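You operate a simulated robot arm through the tools that you are given. There is no shell and no other tool.

You are at the controls of a simulated robot arm. One attempt, no reset.

Task
Switch off, push slide A in by hand and wipe the grime off its rail.
Fine: lower its red pin first; use the yellow pad and put it back; pull the slide out again; the cell stays off. What is to be rubbed or washed off counts as gone when no trace of it is left.

Only the result counts: the job must be done as asked and must still hold three seconds after the hand-in. Knocking over, shifting, dropping, spilling or breaking anything else fails it.

Robot
A 7-joint arm with a two-finger parallel gripper, fixed in place. Base frame: the origin is at the foot of the arm, x ahead of it, y to its left, z up. Units: mm, rad, N and s.
Its first joint turns from -2.601 to 2.601 rad. Payload 3.43 kg.
The TCP is the grasp point between the finger pads, 30 mm short of the fingertips. In the tool frame z runs along the fingers and y along their closing line. Largest opening 94 mm; finger width 28, thickness 10; the body of the gripper, 50 by 96 mm, starts 55 mm behind the TCP.
Orientation is that of the tool frame in the base frame, as [roll, pitch, yaw] about the fixed x, y, z axes, in that order (R = Rz(yaw) Ry(pitch) Rx(roll)). With the fingers straight down and closing along the base's y, the tool's x points along the base's -x, its y along +y and its z along -z.

Tools
- The arm moves only by the tool drive_tool. Its argument "steps" is a list of rows, each a list of 2 entries, a list of its own where there are three numbers: the shift along the tool's x, y, z in mm, then the turn, a rotation vector about the tool's x, y, z in rad. In form: [[[tx, ty, tz], [wx, wy, wz]], ...]. A call has 1 to 20 rows; each row is the pose to reach, as a shift and turn from the pose commanded when the call began, along the tool's axes at that moment. "grip" is the finger opening in mm, from 0 to 94, set as the call begins (left out, the last holds). A row lasts 0.2 s, in which the tool goes at most 50 mm and 0.15 rad; a call with a longer step from one row to the next is refused whole, and so is a gripper value outside its range. Where a pose cannot be reached the arm comes as near as it can. A force on the tool above 40 N (or 10 N above the force at the start of the call, whichever is more), or a blocked arm, ends the call early, and 0.2 s more pass. The fingers move at their own pace (about 45 mm/s each) and stop on an object; they squeeze with about 32 N. The grip force told is the motor's: it shows also when the fingers shut on nothing. Time passes only in rows, and 0.2 s behind the last, so rows that repeat a pose let the fingers close. The reply holds the time, the measured pose of the TCP, the force on the tool along the base axes, the opening and the grip force, in the units named above and with some noise, with the torque about the TCP (base axes, N m) and any sound that the robot's microphone picked up.
- Cameras (640 x 400 px; columns grow to the right, rows downward): "scene" is fixed at [399.9, -500.6, 1741.7]; the picture's right is [0.53, -0.85, 0.00], its down [-0.72, -0.46, -0.52] and it looks along [0.44, 0.28, -0.86] (base axes); focal length 324 px, centre (320, 200). "wrist" rides on the gripper at [76, 14, -103] in the tool frame; the picture's right is [-0.18, 0.98, 0.00], its down [-0.75, -0.14, -0.64] and it looks along [-0.63, -0.12, 0.77] (tool axes); focal length 243 px, centre (320, 200). There is no depth. A picture from a camera that has moved, and an enlarged one, comes with that camera's place and axes in the base frame and with its lens.
- grab_frame(camera): a new picture of that camera. It takes no simulated time.
- close_up(camera, box): a new picture of the part [left, top, right, bottom] of that camera's present view, enlarged. It takes no simulated time.
- sign_off(): hands the job in; it is judged then, once.

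Nothing tells you positions but the pictures and the camera data. Unless the task says otherwise, let go and move clear before handing in.

The tools are called after "Call:" as name(argument=value, ...) on one line, values as JSON. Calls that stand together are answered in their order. drive_tool: Moves the arm, as the interface text tells. Its arguments: {"type":"object","properties":{"steps":{"type":"array","items":{"type":"array"}},"grip":{"type":"number"}},"required":["steps"]} The other tools are called the same way: grab_frame (camera) takes a picture; close_up (camera, box) takes an enlarged picture of a part of a camera's view; sign_off () hands the job in.

At the start:

```text
time_s: 0.0
tcp_pos: [250.1, -0.5, 432.3]
tcp_rot: [-3.141, -0.592, 3.135]
wrist_force: [-0.1, 0.5, -0.4]
wrist_torque: [0.01, -0.01, -0.01]
grip_width: 93.9
gripper_force: 0.0
```

scene: 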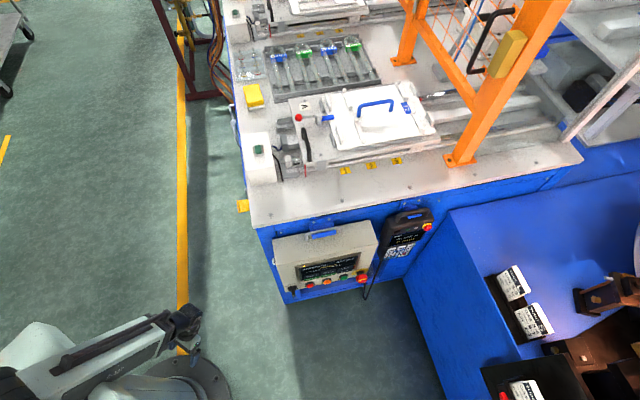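
wrist: 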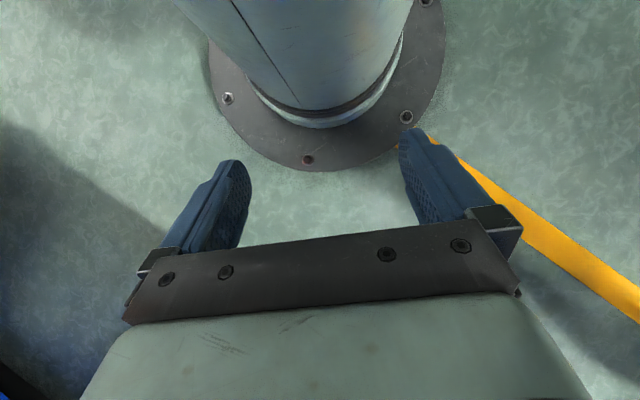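

I see a machine table with slide A (white plate, blue handle), a red pin at its left, a yellow pad, and a control panel on the front with buttons. I'll look closer at all of these before moving.

Call:
close_up(camera="scene", box=[230, 70, 470, 220])

Call:
close_up(camera="scene", box=[260, 200, 450, 310])

Call:
close_up(camera="scene", box=[220, 0, 460, 150])

Call:
close_up(camera="scene", box=[270, 85, 350, 135])

Call:
close_up(camera="scene", box=[230, 120, 330, 182])

Call:
close_up(camera="scene", box=[270, 240, 390, 310])

```text
2.67 times, centred on (350, 145) of scene
camera zoom: at [399.9, -500.6, 1741.7], right [0.53, -0.85, 0.0], down [-0.72, -0.46, -0.52], along [0.44, 0.28, -0.86], focal length 864 px, centre (240, 347)
```

zoom: 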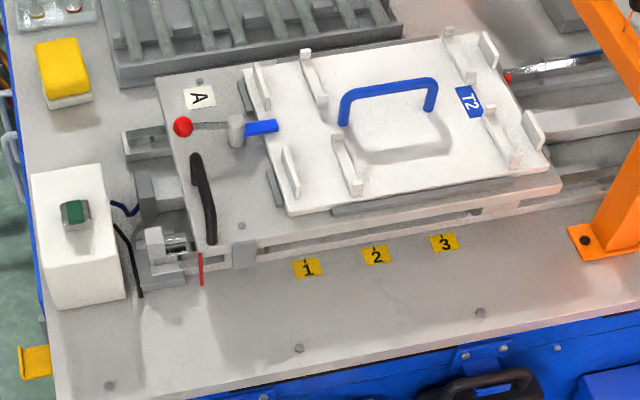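

```text
3.37 times, centred on (355, 255) of scene
camera zoom: at [399.9, -500.6, 1741.7], right [0.53, -0.85, 0.0], down [-0.72, -0.46, -0.52], along [0.44, 0.28, -0.86], focal length 1091 px, centre (202, 15)
```

zoom: 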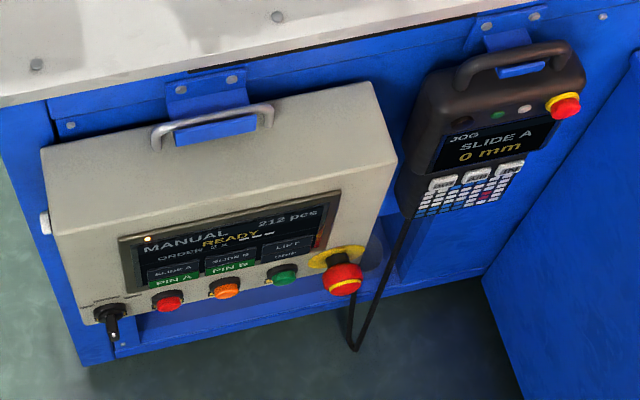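

```text
2.67 times, centred on (340, 75) of scene
camera zoom: at [399.9, -500.6, 1741.7], right [0.53, -0.85, 0.0], down [-0.72, -0.46, -0.52], along [0.44, 0.28, -0.86], focal length 864 px, centre (267, 533)
```

zoom: 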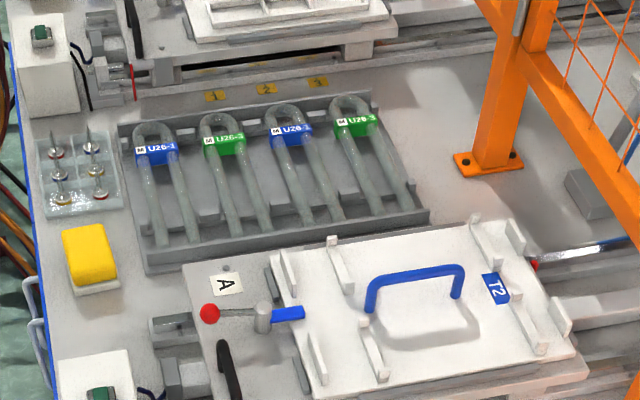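

```text
8.00 times, centred on (310, 110) of scene
camera zoom: at [399.9, -500.6, 1741.7], right [0.53, -0.85, 0.0], down [-0.72, -0.46, -0.52], along [0.44, 0.28, -0.86], focal length 2591 px, centre (400, 920)
```

zoom: 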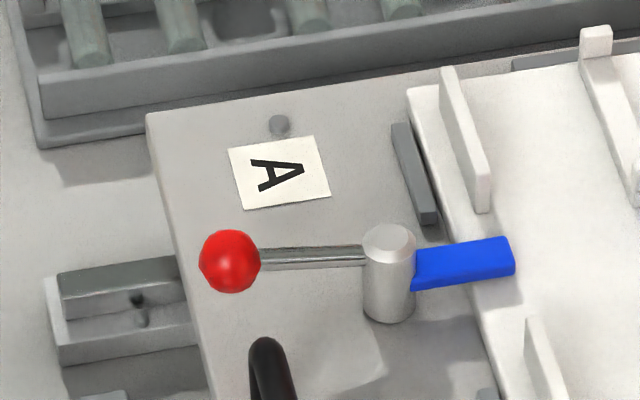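

```text
6.40 times, centred on (280, 151) of scene
camera zoom: at [399.9, -500.6, 1741.7], right [0.53, -0.85, 0.0], down [-0.72, -0.46, -0.52], along [0.44, 0.28, -0.86], focal length 2073 px, centre (576, 514)
```

zoom: 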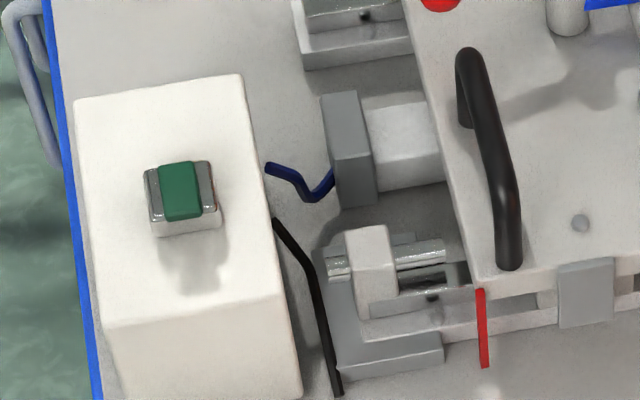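

```text
5.33 times, centred on (330, 275) of scene
camera zoom: at [399.9, -500.6, 1741.7], right [0.53, -0.85, 0.0], down [-0.72, -0.46, -0.52], along [0.44, 0.28, -0.86], focal length 1728 px, centre (267, -200)
```

zoom: 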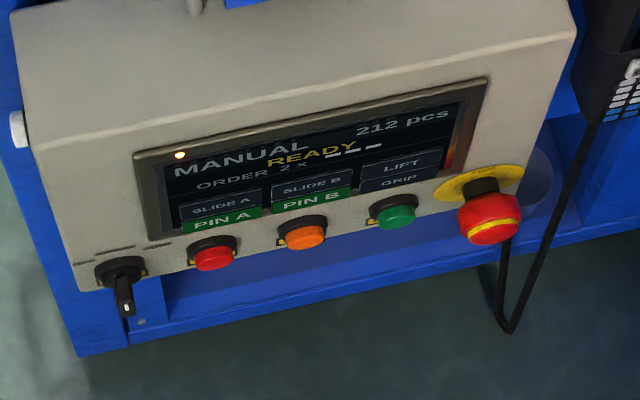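

The table stands rotated about 45° to the base, and the slide runs along its front edge. I need finer views to identify the red pin, the rail grime and the button meanings.

Call:
close_up(camera="scene", box=[410, 75, 490, 125])

Call:
close_up(camera="scene", box=[420, 80, 580, 180])

Call:
close_up(camera="scene", box=[270, 140, 350, 190])

Call:
close_up(camera="scene", box=[230, 0, 390, 100])

Call:
close_up(camera="scene", box=[280, 255, 330, 300])

Call:
close_up(camera="scene", box=[375, 205, 440, 260])

Call:
close_up(camera="scene", box=[320, 130, 460, 200])

Call:
close_up(camera="scene", box=[400, 0, 640, 170])

```text
8.00 times, centred on (450, 100) of scene
camera zoom: at [399.9, -500.6, 1741.7], right [0.53, -0.85, 0.0], down [-0.72, -0.46, -0.52], along [0.44, 0.28, -0.86], focal length 2591 px, centre (-720, 1000)
```

zoom: 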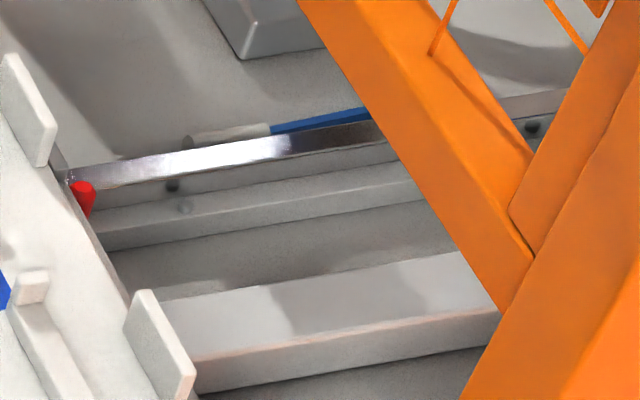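

```text
4.00 times, centred on (500, 130) of scene
camera zoom: at [399.9, -500.6, 1741.7], right [0.53, -0.85, 0.0], down [-0.72, -0.46, -0.52], along [0.44, 0.28, -0.86], focal length 1296 px, centre (-400, 480)
```

zoom: 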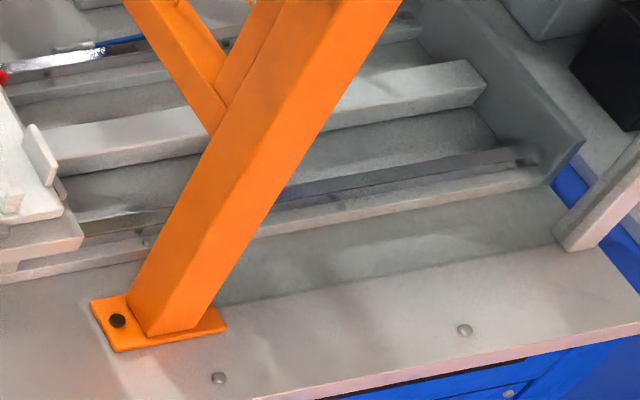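

```text
8.00 times, centred on (310, 165) of scene
camera zoom: at [399.9, -500.6, 1741.7], right [0.53, -0.85, 0.0], down [-0.72, -0.46, -0.52], along [0.44, 0.28, -0.86], focal length 2591 px, centre (400, 480)
```

zoom: 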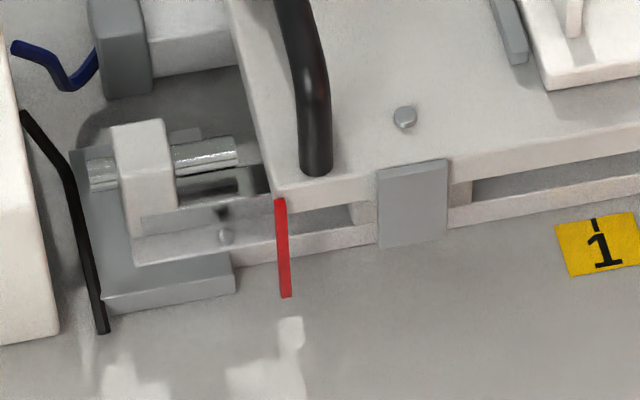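

```text
4.00 times, centred on (310, 50) of scene
camera zoom: at [399.9, -500.6, 1741.7], right [0.53, -0.85, 0.0], down [-0.72, -0.46, -0.52], along [0.44, 0.28, -0.86], focal length 1296 px, centre (360, 800)
```

zoom: 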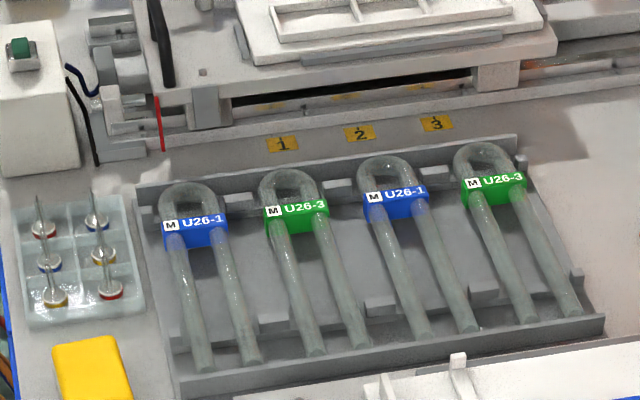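

```text
8.89 times, centred on (305, 278) of scene
camera zoom: at [399.9, -500.6, 1741.7], right [0.53, -0.85, 0.0], down [-0.72, -0.46, -0.52], along [0.44, 0.28, -0.86], focal length 2879 px, centre (453, -489)
```

zoom: 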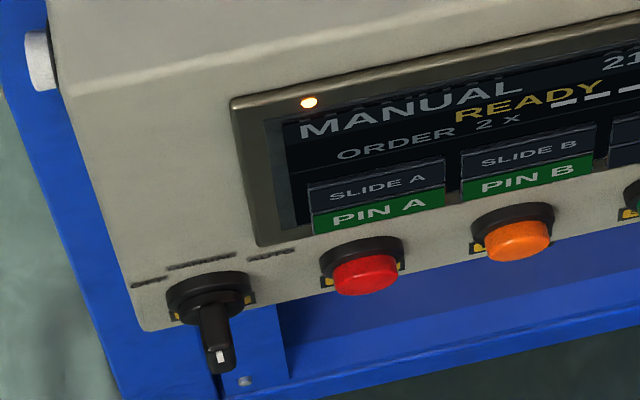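

```text
7.27 times, centred on (408, 232) of scene
camera zoom: at [399.9, -500.6, 1741.7], right [0.53, -0.85, 0.0], down [-0.72, -0.46, -0.52], along [0.44, 0.28, -0.86], focal length 2356 px, centre (-316, -36)
```

zoom: 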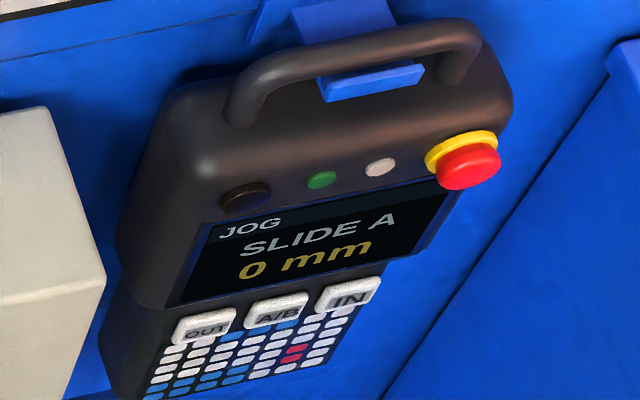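

```text
4.57 times, centred on (390, 165) of scene
camera zoom: at [399.9, -500.6, 1741.7], right [0.53, -0.85, 0.0], down [-0.72, -0.46, -0.52], along [0.44, 0.28, -0.86], focal length 1481 px, centre (0, 360)
```

zoom: 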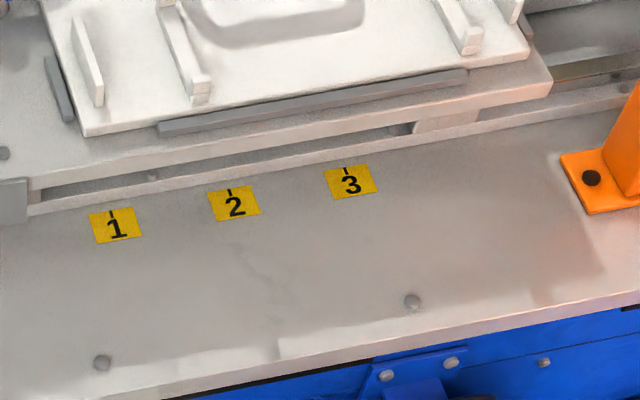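

```text
2.35 times, centred on (520, 85) of scene
camera zoom: at [399.9, -500.6, 1741.7], right [0.53, -0.85, 0.0], down [-0.72, -0.46, -0.52], along [0.44, 0.28, -0.86], focal length 762 px, centre (-151, 471)
```

zoom: 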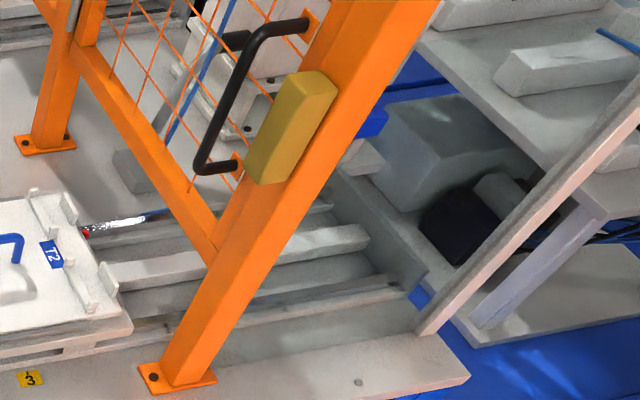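

Slide A has a red pin at its inner (right) end, and the panel shows "PIN A" lit. I don't know the table height yet, so I'll raise the arm, point the tool down and use the wrist camera for a second viewpoint.

Call:
drive_tool(steps=[[[22, 0, -33], [0, -0.05, 0]], [[45, 0, -66], [0, -0.1, 0]], [[67, 0, -100], [0, -0.15, 0]], [[89, 0, -133], [0, -0.2, 0]], [[112, 0, -166], [0, -0.25, 0]], [[134, 0, -199], [0, -0.3, 0]], [[156, 0, -232], [0, -0.35, 0]], [[179, 0, -266], [0, -0.4, 0]], [[201, 0, -299], [0, -0.45, 0]], [[223, 0, -332], [0, -0.5, 0]], [[246, 0, -365], [0, -0.55, 0]], [[268, 0, -398], [0, -0.592, 0]]])

Call:
grab_frame(camera="wrist")

Call:
grab_frame(camera="scene")

```text
time_s: 2.6
tcp_pos: [525.7, 9.9, 976.3]
tcp_rot: [-3.14, -0.002, 3.138]
wrist_force: [-0.3, 0.1, 1.0]
wrist_torque: [-0.03, -0.06, 0.01]
grip_width: 93.8
gripper_force: 0.1
out of reach, approached as far as the arm can: row 1, 2, 3, 4, 5, 6, 7, 8, 9, 10, 11, 12
```

```text
taken
camera wrist: at [450.0, 24.7, 1079.5], right [0.19, 0.98, 0.0], down [0.75, -0.14, 0.64], along [0.63, -0.12, -0.77], focal length 243 px, centre (320, 200)
```

wrist: 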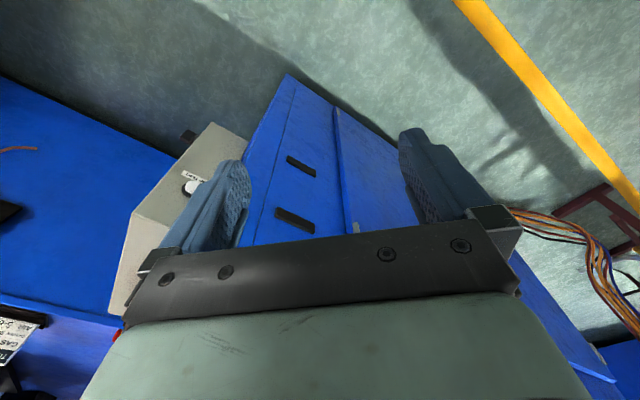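

```text
taken
```

scene: 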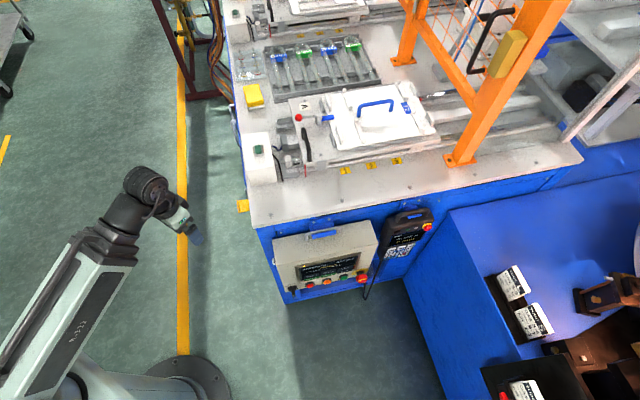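

The arm is up beside the cabinet, and the wrist picture is upside down relative to the base. It shows the side of the panel with a white knob and a label, so I'll zoom in there.

Call:
close_up(camera="wrist", box=[120, 110, 280, 210])

Call:
close_up(camera="scene", box=[230, 190, 330, 310])

```text
4.00 times, centred on (200, 160) of wrist
camera zoom: at [450.0, 24.7, 1079.5], right [0.19, 0.98, 0.0], down [0.75, -0.14, 0.64], along [0.63, -0.12, -0.77], focal length 970 px, centre (800, 360)
```

zoom: 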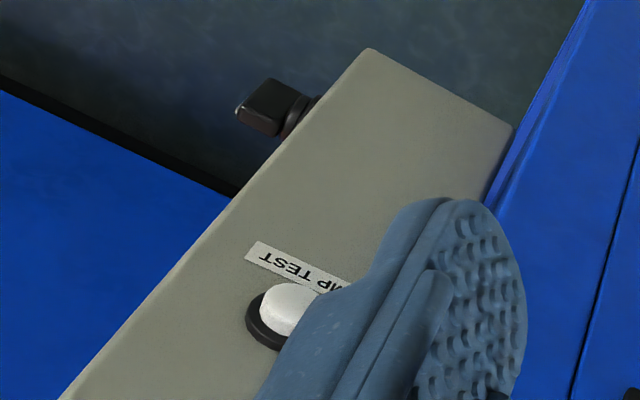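

```text
3.33 times, centred on (280, 250) of scene
camera zoom: at [399.9, -500.6, 1741.7], right [0.53, -0.85, 0.0], down [-0.72, -0.46, -0.52], along [0.44, 0.28, -0.86], focal length 1080 px, centre (453, 33)
```

zoom: 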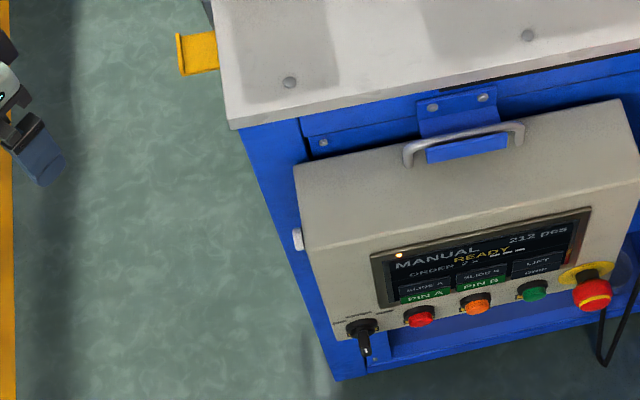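

The white button is only LAMP TEST, at about (620,-195,804), so the table top must be around 950–1000 mm. I'll check that the commanded pose equals the present pose, then rise.

Call:
drive_tool(steps=[[[0, 0, -40], [0, 0, 0]]])

```text
time_s: 3.0
tcp_pos: [528.6, 9.6, 1019.6]
tcp_rot: [-3.141, 0.004, 3.137]
wrist_force: [9.0, 0.2, -11.8]
wrist_torque: [0.01, 0.23, -0.01]
grip_width: 94.1
gripper_force: 0.0
```

The commanded pose follows the real one. I'll rise further and move in over the table's outer region to view it.

Call:
drive_tool(steps=[[[-5, 5, -45], [0, 0, 0]], [[-15, 10, -90], [0, 0, 0]], [[-25, 15, -135], [0, 0, 0]], [[-40, 20, -175], [0, 0, 0]], [[-55, 25, -215], [0, 0, 0]], [[-75, 30, -250], [0, 0, 0]], [[-90, 35, -280], [0, 0, 0]]])

Call:
grab_frame(camera="wrist")

Call:
grab_frame(camera="scene")

```text
time_s: 3.3
tcp_pos: [532.4, 11.2, 1026.7]
tcp_rot: [-3.139, 0.018, 3.139]
wrist_force: [6.3, 0.7, -10.5]
wrist_torque: [-0.09, -0.07, -0.06]
grip_width: 94.0
gripper_force: 0.1
out of reach, approached as far as the arm can: row 1
stopped in row 1: the force on the tool passed its limit at 52 N (the readings are from after the stop); the commanded pose is now the measured one
```

```text
taken
camera wrist: at [454.1, 26.2, 1128.8], right [0.19, 0.98, 0.0], down [0.74, -0.14, 0.66], along [0.64, -0.12, -0.76], focal length 243 px, centre (320, 200)
```

wrist: 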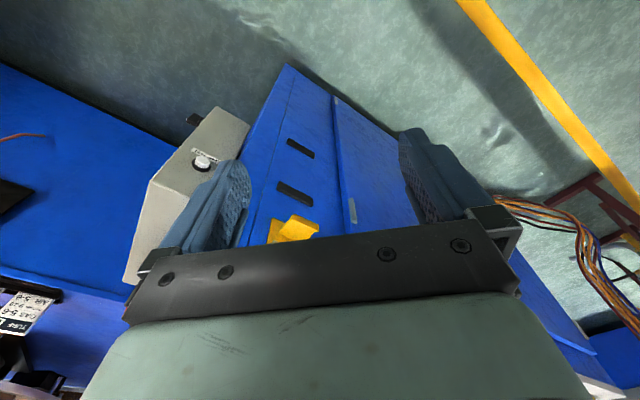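

```text
taken
```

scene: 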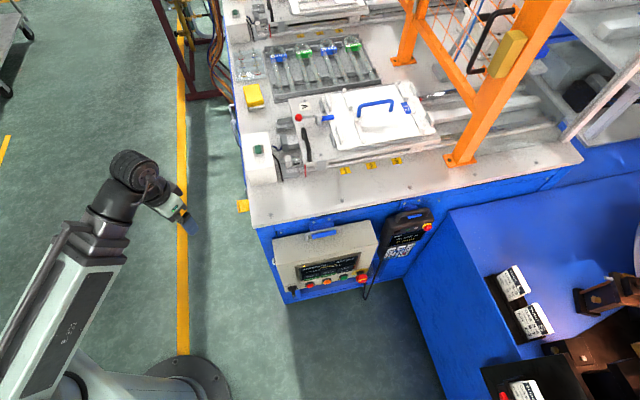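

The stop could be inertial or a joint limit near the inner reach boundary. I'll hold still one row and read the force.

Call:
drive_tool(steps=[[[0, 0, 0], [0, 0, 0]], [[0, 0, 0], [0, 0, 0]]])

```text
time_s: 3.9
tcp_pos: [531.8, 12.1, 1027.1]
tcp_rot: [3.141, 0.016, 3.139]
wrist_force: [9.6, -0.6, -19.8]
wrist_torque: [0.02, -0.4, -0.03]
grip_width: 93.9
gripper_force: 0.0
```

A steady push forward and down suggests the camera or hand is touching the arm's own forearm. I'll back off outward and slightly down.

Call:
drive_tool(steps=[[[-20, 0, 10], [0, 0, 0]], [[-45, 0, 15], [0, 0, 0]], [[-70, 0, 15], [0, 0, 0]]])

```text
time_s: 4.7
tcp_pos: [604.4, 11.3, 1012.1]
tcp_rot: [-3.14, 0.015, 3.138]
wrist_force: [0.0, 0.9, -0.7]
wrist_torque: [0.03, 0.04, 0.02]
grip_width: 94.1
gripper_force: 0.0
```

Contact is gone. Now I'll rise along an outward-sloping path to look down on the table.

Call:
drive_tool(steps=[[[-20, 0, -40], [0, 0, 0]], [[-40, 0, -80], [0, 0, 0]], [[-55, 0, -120], [0, 0, 0]], [[-65, 0, -160], [0, 0, 0]], [[-75, 0, -200], [0, 0, 0]], [[-85, 0, -240], [0, 0, 0]]])

Call:
grab_frame(camera="wrist")

Call:
grab_frame(camera="scene")

```text
time_s: 5.3
tcp_pos: [644.5, 11.2, 1088.7]
tcp_rot: [-3.141, 0.033, 3.138]
wrist_force: [8.2, 0.1, -12.2]
wrist_torque: [-0.06, -0.07, 0.0]
grip_width: 94.0
gripper_force: 0.1
out of reach, approached as far as the arm can: row 3
stopped in row 3: the force on the tool passed its limit at 49 N (the readings are from after the stop); the commanded pose is now the measured one
```

```text
taken
camera wrist: at [563.5, 26.4, 1190.2], right [0.19, 0.98, 0.0], down [0.73, -0.14, 0.67], along [0.66, -0.12, -0.74], focal length 243 px, centre (320, 200)
```

wrist: 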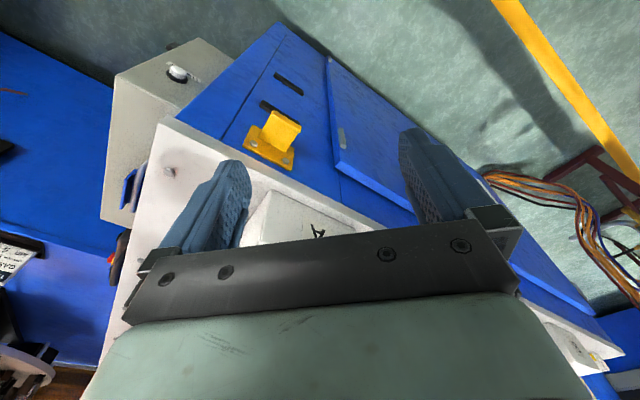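

```text
taken
```

scene: 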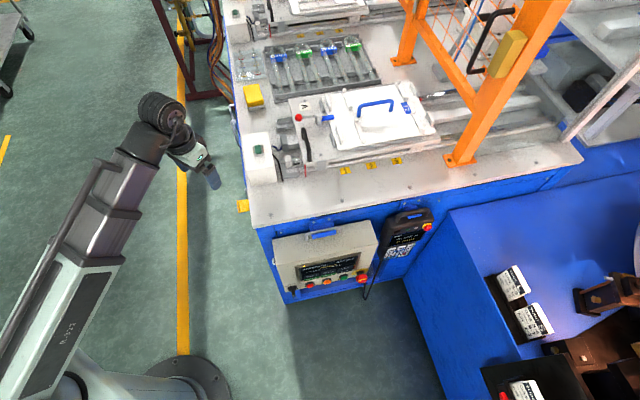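

The table corner triangulates to about (637,-148) with the top at z≈965. The panel faces (-0.7,-0.7), so I'll back down slightly and sweep round in front of it to read its labels with the wrist camera.

Call:
drive_tool(steps=[[[24, 0, 39], [0, 0, 0]], [[40, -21, 74], [0, 0, 0]], [[48, -64, 78], [0, 0, -0.07]], [[55, -106, 80], [0, 0, -0.14]], [[63, -149, 82], [0, 0, -0.21]], [[70, -192, 84], [0, 0, -0.28]], [[78, -234, 86], [0, 0, -0.35]], [[86, -277, 88], [0, 0, -0.42]], [[93, -320, 90], [0, 0, -0.49]], [[101, -362, 92], [0, 0, -0.56]], [[108, -405, 94], [0, 0, -0.63]], [[116, -448, 96], [0, 0, -0.71]], [[124, -491, 98], [0, 0, -0.785]], [[124, -491, 130], [0, 0, -0.785]], [[124, -491, 130], [0, 0, -0.785]]])

Call:
grab_frame(camera="wrist")

Call:
grab_frame(camera="scene")

```text
time_s: 8.5
tcp_pos: [524.1, -478.9, 956.4]
tcp_rot: [-3.12, 0.021, -2.359]
wrist_force: [-0.4, 0.1, 0.7]
wrist_torque: [0.0, 0.0, -0.01]
grip_width: 94.0
gripper_force: 0.0
```

```text
taken
camera wrist: at [455.6, -522.0, 1058.1], right [-0.56, 0.83, -0.02], down [0.61, 0.43, 0.66], along [0.56, 0.36, -0.75], focal length 243 px, centre (320, 200)
```

wrist: 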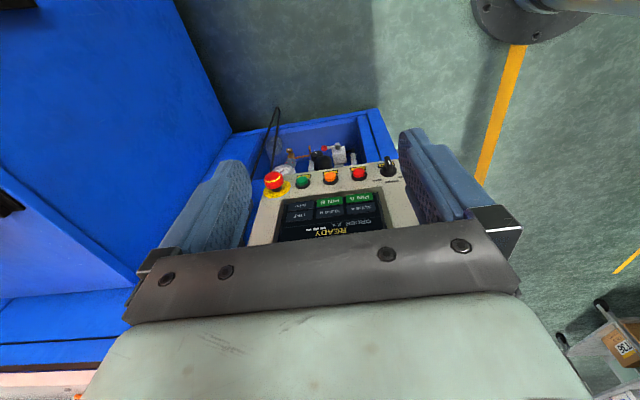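

```text
taken
```

scene: 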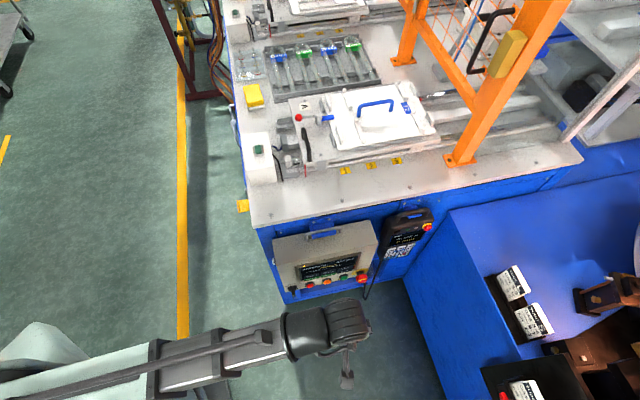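

Call:
close_up(camera="wrist", box=[250, 150, 410, 250])

Call:
close_up(camera="wrist", box=[340, 150, 410, 194])

Call:
close_up(camera="wrist", box=[260, 150, 330, 194])

Call:
close_up(camera="wrist", box=[280, 130, 370, 180])

```text
4.00 times, centred on (330, 200) of wrist
camera zoom: at [455.6, -522.0, 1058.1], right [-0.56, 0.83, -0.02], down [0.61, 0.43, 0.66], along [0.56, 0.36, -0.75], focal length 970 px, centre (280, 200)
```

zoom: 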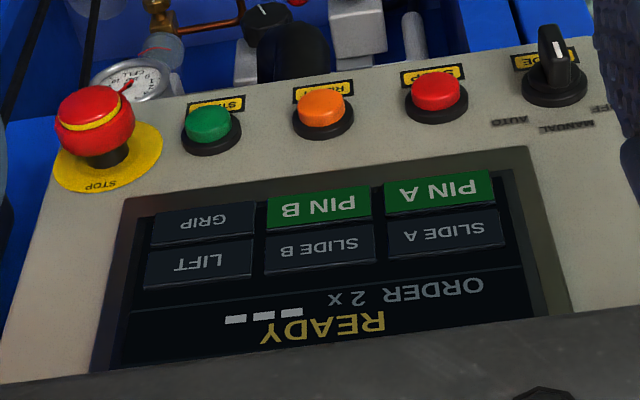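

```text
9.09 times, centred on (375, 172) of wrist
camera zoom: at [455.6, -522.0, 1058.1], right [-0.56, 0.83, -0.02], down [0.61, 0.43, 0.66], along [0.56, 0.36, -0.75], focal length 2206 px, centre (-180, 454)
```

zoom: 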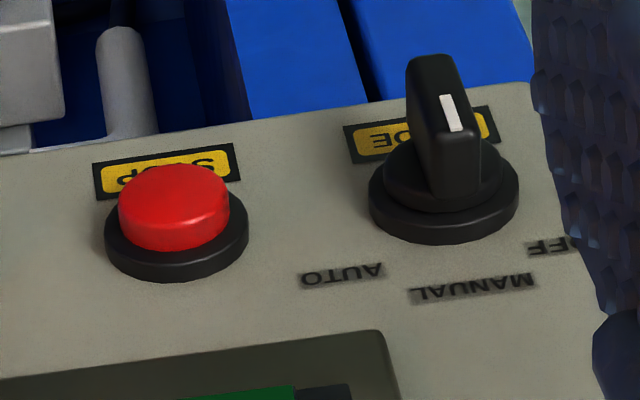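

```text
9.09 times, centred on (295, 172) of wrist
camera zoom: at [455.6, -522.0, 1058.1], right [-0.56, 0.83, -0.02], down [0.61, 0.43, 0.66], along [0.56, 0.36, -0.75], focal length 2206 px, centre (547, 454)
```

zoom: 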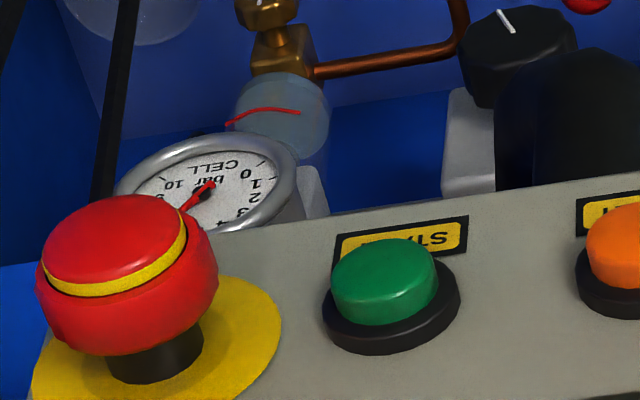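

```text
7.11 times, centred on (325, 155) of wrist
camera zoom: at [455.6, -522.0, 1058.1], right [-0.56, 0.83, -0.02], down [0.61, 0.43, 0.66], along [0.56, 0.36, -0.75], focal length 1725 px, centre (284, 520)
```

zoom: 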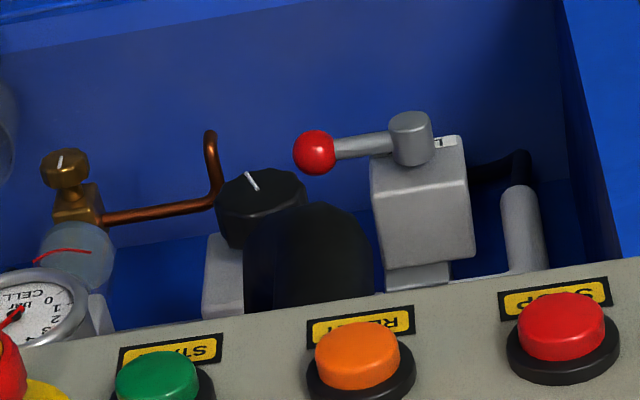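

I can read the panel: MODE selector AUTO / MANUAL / OFF (now MANUAL), STOP, RESET and START buttons, an E-stop, and a touch screen with PIN A. By triangulation PIN A is at about (656,-306,726) and the selector at (612,-258,657), on a nearly vertical face. I'll close the fingers and come in at 45° in front of PIN A.

Call:
drive_tool(steps=[[[-20, 4, 27], [-0.003, -0.095, 0]], [[-39, 8, 55], [-0.005, -0.19, 0]], [[-58, 13, 82], [-0.008, -0.287, 0]], [[-77, 17, 109], [-0.01, -0.382, 0]], [[-96, 21, 137], [-0.013, -0.478, 0]], [[-115, 25, 164], [-0.015, -0.573, 0]], [[-134, 30, 191], [-0.018, -0.669, 0]], [[-153, 34, 219], [-0.02, -0.764, 0]], [[-153, 34, 219], [-0.02, -0.764, 0]]], grip=0)

Call:
grab_frame(camera="wrist")

Call:
close_up(camera="scene", box=[250, 210, 410, 310])

```text
time_s: 10.5
tcp_pos: [613.5, -346.7, 740.2]
tcp_rot: [-3.132, 0.787, -2.347]
wrist_force: [0.0, -0.3, 0.1]
wrist_torque: [-0.03, 0.02, 0.0]
grip_width: 0.0
gripper_force: 32.2
```

```text
taken
camera wrist: at [513.2, -426.5, 759.7], right [-0.61, 0.79, 0.12], down [0.15, -0.04, 0.99], along [0.78, 0.62, -0.09], focal length 243 px, centre (320, 200)
```

wrist: 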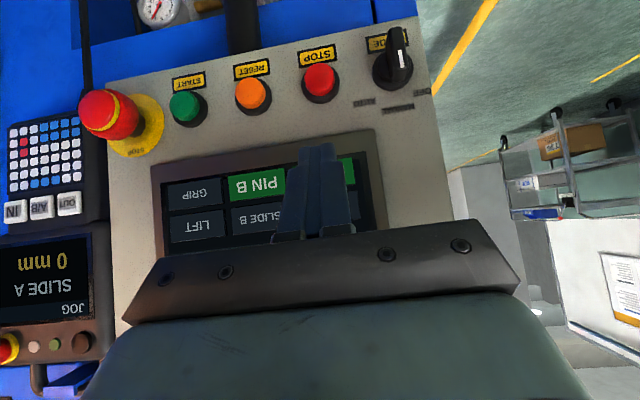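

```text
4.00 times, centred on (330, 260) of scene
camera zoom: at [399.9, -500.6, 1741.7], right [0.53, -0.85, 0.0], down [-0.72, -0.46, -0.52], along [0.44, 0.28, -0.86], focal length 1296 px, centre (280, -40)
```

zoom: 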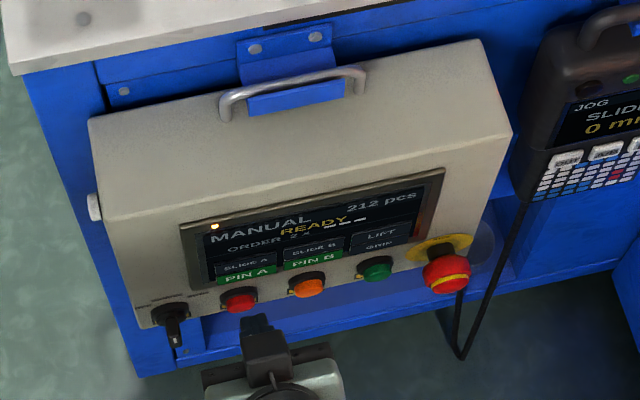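

My fingers are in front of PIN A, whose centre is about 8 mm below my expected contact line. I'll lower by 8 mm and creep toward the panel.

Call:
drive_tool(steps=[[[-4, 1, 10], [0, 0, 0]], [[-7.7, 2, 19.1], [0, 0, 0]], [[-9.8, 2, 21.2], [0, 0, 0]], [[-11.9, 2, 23.3], [0, 0, 0]], [[-11.9, 2, 23.3], [0, 0, 0]]])

Call:
grab_frame(camera="wrist")

Call:
close_up(camera="scene", box=[280, 240, 360, 300])

```text
time_s: 11.7
tcp_pos: [627.4, -329.0, 732.5]
tcp_rot: [-3.134, 0.787, -2.347]
wrist_force: [0.0, 0.7, 0.9]
wrist_torque: [0.0, 0.01, 0.02]
grip_width: 0.0
gripper_force: 31.8
```

```text
taken
camera wrist: at [529.1, -407.2, 751.5], right [-0.61, 0.79, 0.12], down [0.15, -0.04, 0.99], along [0.78, 0.62, -0.1], focal length 243 px, centre (320, 200)
```

wrist: 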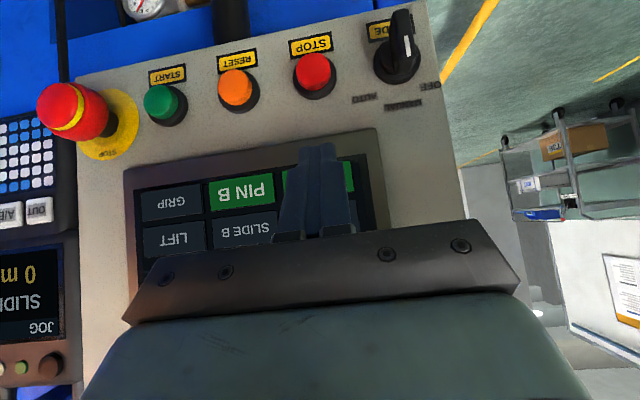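

```text
6.67 times, centred on (320, 270) of scene
camera zoom: at [399.9, -500.6, 1741.7], right [0.53, -0.85, 0.0], down [-0.72, -0.46, -0.52], along [0.44, 0.28, -0.86], focal length 2160 px, centre (320, -267)
```

zoom: 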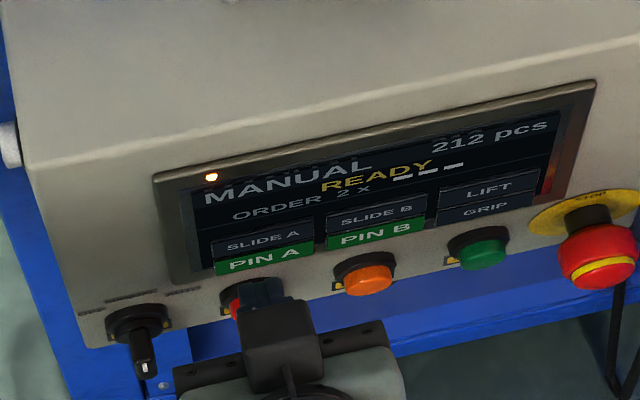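

Alignment with PIN A looks right and there's no contact yet. I'll continue in small steps.

Call:
drive_tool(steps=[[[-2.1, 0, 2.1], [0, 0, 0]], [[-4.2, 0, 4.2], [0, 0, 0]], [[-6.3, 0, 6.3], [0, 0, 0]], [[-7.7, 0, 7.7], [0, 0, 0]]])

Call:
close_up(camera="scene", box=[280, 240, 360, 300])

```text
time_s: 12.7
tcp_pos: [636.7, -321.6, 731.3]
tcp_rot: [-3.135, 0.785, -2.349]
wrist_force: [-12.1, -7.3, 2.7]
wrist_torque: [-0.01, 0.14, 0.06]
grip_width: 0.0
gripper_force: 32.1
heard: click
```

```text
6.67 times, centred on (320, 270) of scene
camera zoom: at [399.9, -500.6, 1741.7], right [0.53, -0.85, 0.0], down [-0.72, -0.46, -0.52], along [0.44, 0.28, -0.86], focal length 2160 px, centre (320, -267)
```

zoom: 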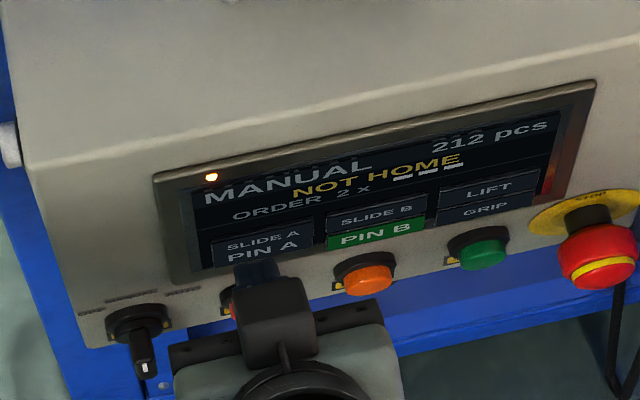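

A click: PIN A went dark and the screen shows "NOT HOME". I'll back off and check the pin.

Call:
drive_tool(steps=[[[12, 0, -12], [0, 0, 0]], [[40, 0, -40], [0, 0, 0]], [[70, 0, -70], [0, 0, 0]]], grip=60)

Call:
close_up(camera="scene", box=[410, 75, 490, 125])

Call:
close_up(camera="scene", box=[270, 240, 390, 310])

Call:
grab_frame(camera="wrist")

Call:
close_up(camera="scene", box=[230, 70, 470, 220])

```text
time_s: 13.5
tcp_pos: [568.2, -392.0, 732.4]
tcp_rot: [-3.132, 0.786, -2.347]
wrist_force: [0.4, -0.4, 1.0]
wrist_torque: [0.02, 0.02, 0.0]
grip_width: 59.8
gripper_force: 0.0
```

```text
8.00 times, centred on (450, 100) of scene
camera zoom: at [399.9, -500.6, 1741.7], right [0.53, -0.85, 0.0], down [-0.72, -0.46, -0.52], along [0.44, 0.28, -0.86], focal length 2591 px, centre (-720, 1000)
```

zoom: 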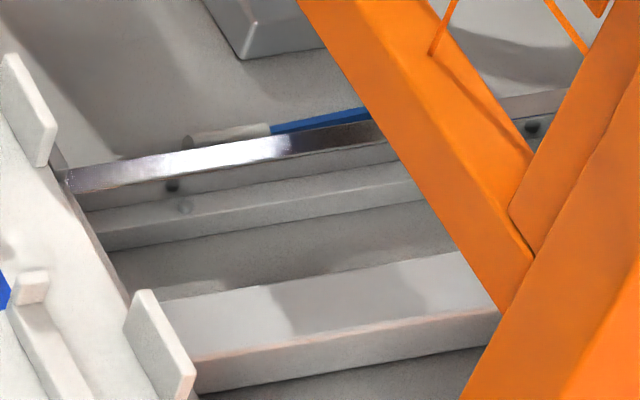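

```text
5.33 times, centred on (330, 275) of scene
camera zoom: at [399.9, -500.6, 1741.7], right [0.53, -0.85, 0.0], down [-0.72, -0.46, -0.52], along [0.44, 0.28, -0.86], focal length 1728 px, centre (267, -200)
```

zoom: 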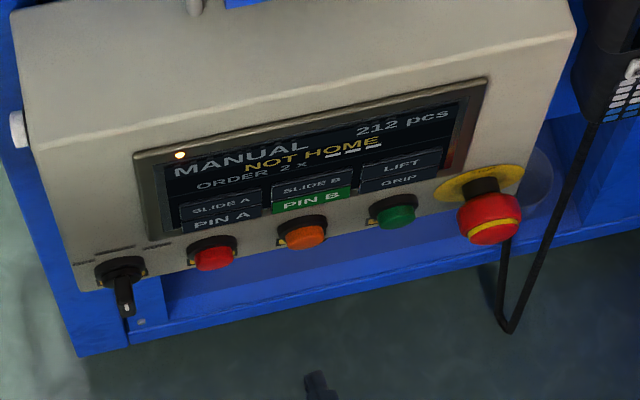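

```text
taken
camera wrist: at [467.8, -470.9, 751.9], right [-0.61, 0.79, 0.12], down [0.15, -0.04, 0.99], along [0.78, 0.62, -0.1], focal length 243 px, centre (320, 200)
```

wrist: 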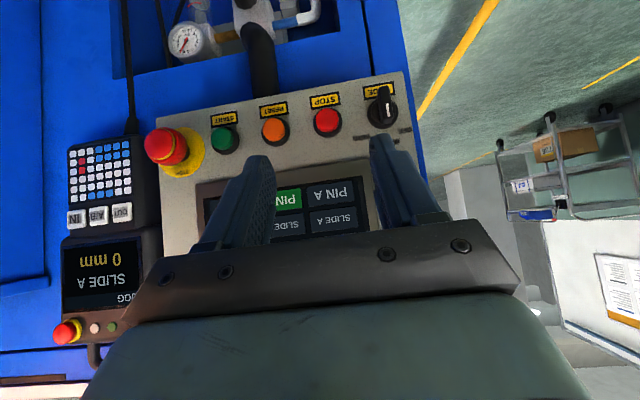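

```text
2.67 times, centred on (350, 145) of scene
camera zoom: at [399.9, -500.6, 1741.7], right [0.53, -0.85, 0.0], down [-0.72, -0.46, -0.52], along [0.44, 0.28, -0.86], focal length 864 px, centre (240, 347)
```

zoom: 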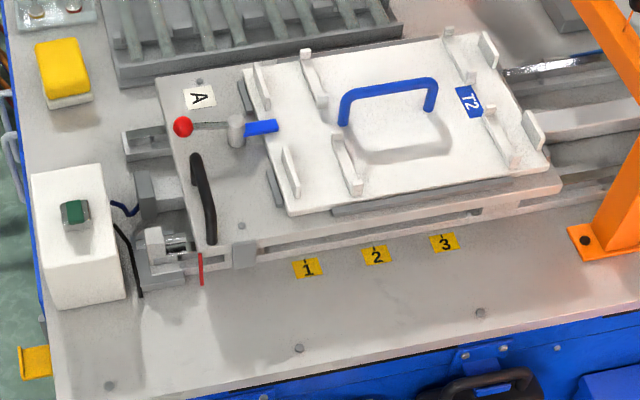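

The red pin is down. Now the mode selector: I'll look closer at its bar and the OFF position.

Call:
close_up(camera="wrist", box=[350, 75, 430, 140])

Call:
close_up(camera="wrist", box=[150, 0, 350, 125])

Call:
close_up(camera="scene", box=[280, 270, 320, 300])

```text
6.15 times, centred on (390, 108) of wrist
camera zoom: at [467.8, -470.9, 751.9], right [-0.61, 0.79, 0.12], down [0.15, -0.04, 0.99], along [0.78, 0.62, -0.1], focal length 1493 px, centre (-111, 769)
```

zoom: 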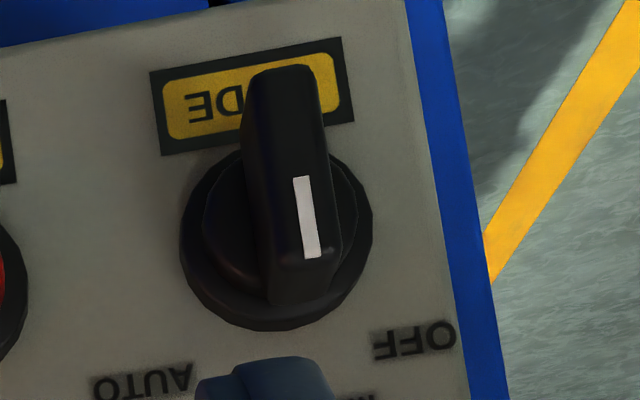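

```text
3.20 times, centred on (250, 62) of wrist
camera zoom: at [467.8, -470.9, 751.9], right [-0.61, 0.79, 0.12], down [0.15, -0.04, 0.99], along [0.78, 0.62, -0.1], focal length 776 px, centre (544, 640)
```

zoom: 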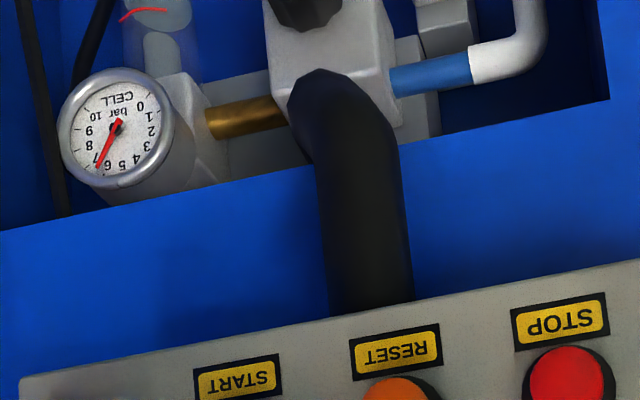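

```text
13.33 times, centred on (300, 285) of scene
camera zoom: at [399.9, -500.6, 1741.7], right [0.53, -0.85, 0.0], down [-0.72, -0.46, -0.52], along [0.44, 0.28, -0.86], focal length 4319 px, centre (587, -933)
```

zoom: 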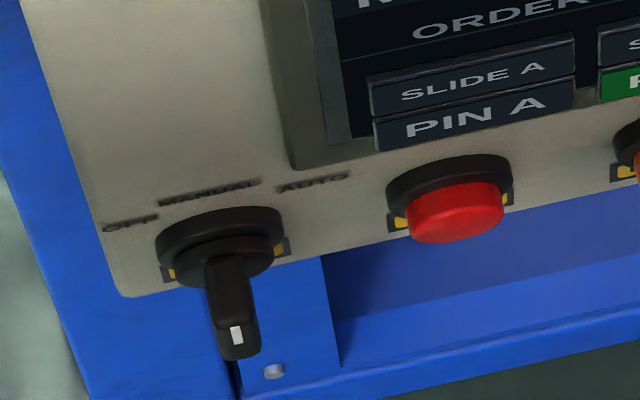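

The bar points up at MANUAL; OFF is a counter-clockwise turn as the operator sees it. The bar is near e1≈616, z≈648, and sticks out to about e2≈230 (e1 along the front edge, e2 into the table). I'll level the tool in front of it with fingers part-open.

Call:
drive_tool(steps=[[[5, 8, 10], [0, -0.1, 0]], [[10, 16, 19], [0, -0.2, 0]], [[16, 24, 29], [0, -0.3, 0]], [[21, 32, 39], [0, -0.4, 0]], [[26, 40, 48], [0, -0.5, 0]], [[31, 48, 58], [0, -0.6, 0]], [[36, 56, 68], [0, -0.7, 0]], [[41.4, 63.6, 77.4], [0, -0.785, 0]], [[41.4, 63.6, 77.4], [0, -0.785, 0]]], grip=44)

Call:
grab_frame(camera="wrist")

Call:
grab_frame(camera="scene")

```text
time_s: 15.5
tcp_pos: [539.8, -328.5, 647.8]
tcp_rot: [-1.351, 1.567, -0.563]
wrist_force: [1.1, 0.4, 0.1]
wrist_torque: [0.01, 0.0, 0.02]
grip_width: 44.0
gripper_force: 0.0
```

```text
taken
camera wrist: at [458.0, -391.4, 572.1], right [-0.7, 0.69, 0.18], down [-0.36, -0.55, 0.75], along [0.62, 0.46, 0.63], focal length 243 px, centre (320, 200)
```

wrist: 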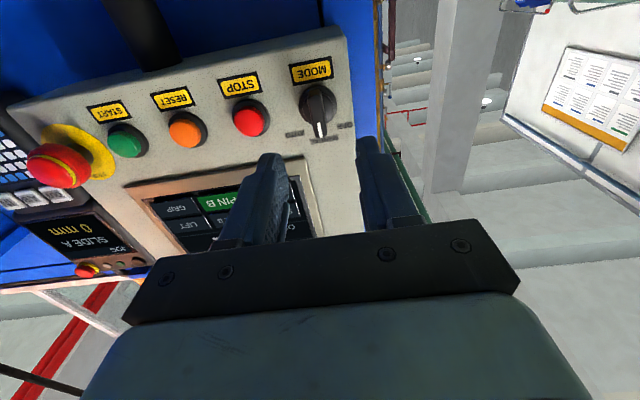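

```text
taken
```

scene: 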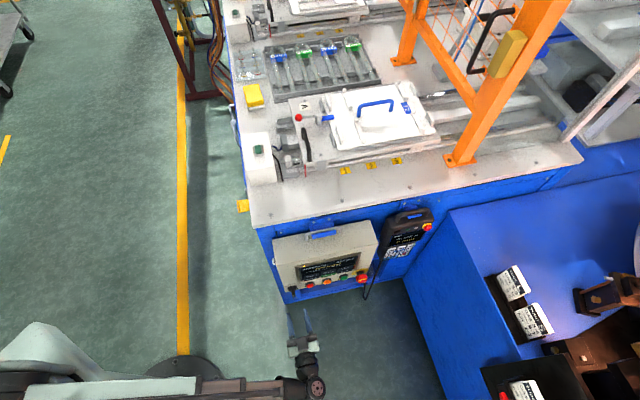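

Call:
close_up(camera="wrist", box=[270, 60, 366, 150])

```text
4.44 times, centred on (318, 105) of wrist
camera zoom: at [458.0, -391.4, 572.1], right [-0.7, 0.69, 0.18], down [-0.36, -0.55, 0.75], along [0.62, 0.46, 0.63], focal length 1078 px, centre (329, 622)
```

zoom: 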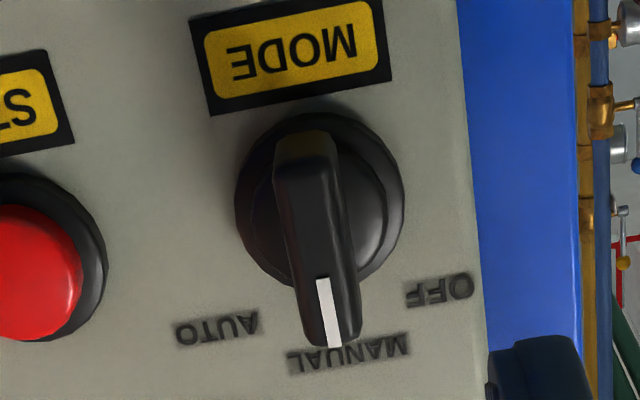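

The knob axis is at e1≈614, z≈641.5, and OFF is about 45° away. I'll advance so the fingers straddle the bar.

Call:
drive_tool(steps=[[[6.3, 0, 20], [0, 0, 0]], [[6.3, 0, 40], [0, 0, 0]], [[6.3, 0, 52], [0, 0, 0]], [[6.3, 0, 58], [0, 0, 0]], [[6.3, 0, 61], [0, 0, 0]]])

Call:
grab_frame(camera="wrist")

Call:
close_up(camera="scene", box=[270, 260, 330, 310])

```text
time_s: 16.7
tcp_pos: [582.9, -285.8, 640.3]
tcp_rot: [-1.576, 1.563, -0.786]
wrist_force: [0.8, 0.6, 0.3]
wrist_torque: [0.02, 0.0, 0.01]
grip_width: 43.9
gripper_force: 0.0
```

```text
taken
camera wrist: at [500.9, -347.8, 565.4], right [-0.7, 0.69, 0.18], down [-0.36, -0.55, 0.75], along [0.62, 0.46, 0.63], focal length 243 px, centre (320, 200)
```

wrist: 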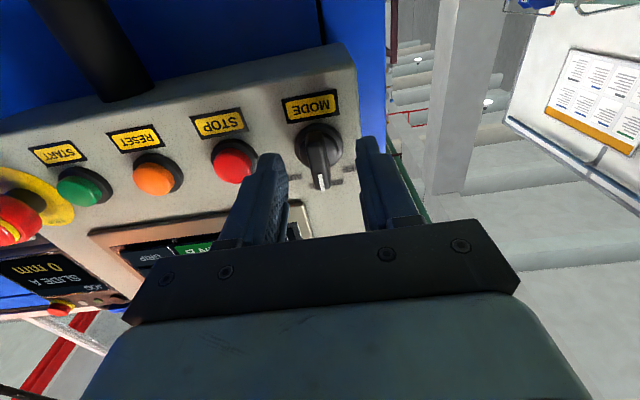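

```text
8.00 times, centred on (300, 285) of scene
camera zoom: at [399.9, -500.6, 1741.7], right [0.53, -0.85, 0.0], down [-0.72, -0.46, -0.52], along [0.44, 0.28, -0.86], focal length 2591 px, centre (480, -480)
```

zoom: 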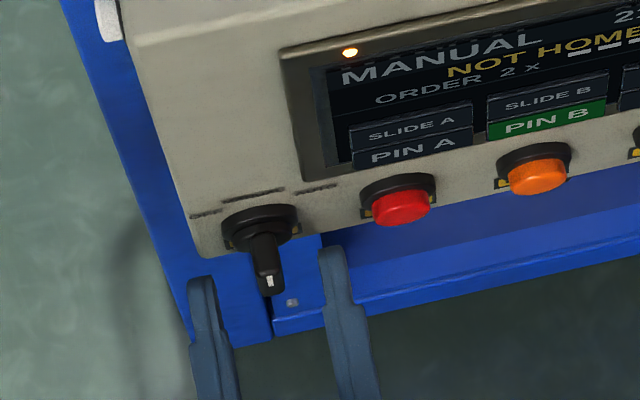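

The fingertips straddle the bar with about 10 mm overlap. I'll go 3 mm deeper and close.

Call:
drive_tool(steps=[[[0, 0, 3], [0, 0, 0]], [[0, 0, 3], [0, 0, 0]]])

Call:
drive_tool(steps=[[[0, 0, 3], [0, 0, 0]], [[0, 0, 3], [0, 0, 0]], [[0, 0, 3], [0, 0, 0]], [[0, 0, 3], [0, 0, 0]]], grip=0)

Call:
close_up(camera="scene", box=[270, 260, 330, 310])

Call:
grab_frame(camera="wrist")

```text
time_s: 17.3
tcp_pos: [584.6, -283.2, 640.9]
tcp_rot: [-1.608, 1.565, -0.82]
wrist_force: [-1.2, -0.2, -0.1]
wrist_torque: [-0.02, 0.01, -0.01]
grip_width: 44.2
gripper_force: 0.0
```

```text
time_s: 18.3
tcp_pos: [586.6, -282.0, 641.5]
tcp_rot: [-1.567, 1.565, -0.78]
wrist_force: [5.8, -3.6, 3.5]
wrist_torque: [-0.11, 0.15, -0.28]
grip_width: 11.0
gripper_force: 44.4
```

```text
8.00 times, centred on (300, 285) of scene
camera zoom: at [399.9, -500.6, 1741.7], right [0.53, -0.85, 0.0], down [-0.72, -0.46, -0.52], along [0.44, 0.28, -0.86], focal length 2591 px, centre (480, -480)
```

zoom: 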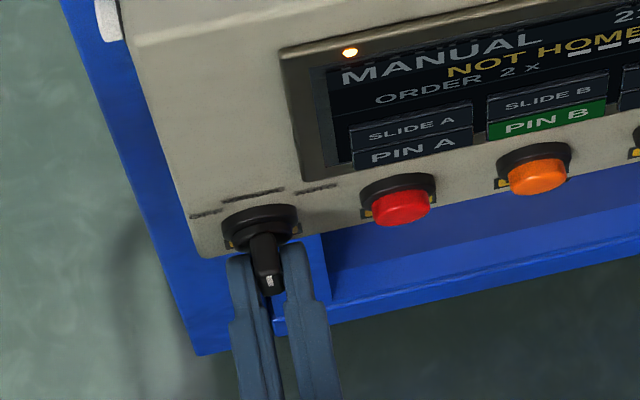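

```text
taken
camera wrist: at [505.3, -344.6, 565.2], right [-0.7, 0.69, 0.18], down [-0.36, -0.55, 0.75], along [0.62, 0.46, 0.63], focal length 243 px, centre (320, 200)
```

wrist: 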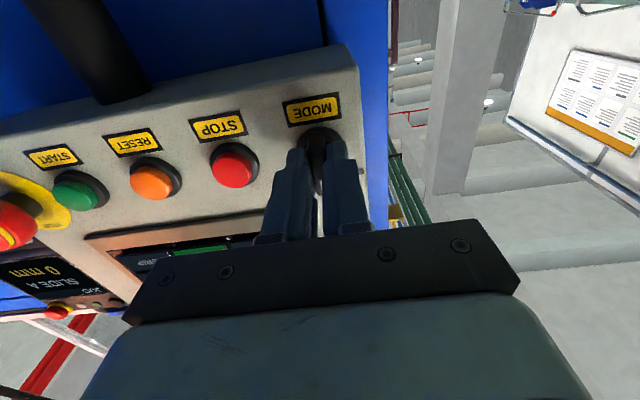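

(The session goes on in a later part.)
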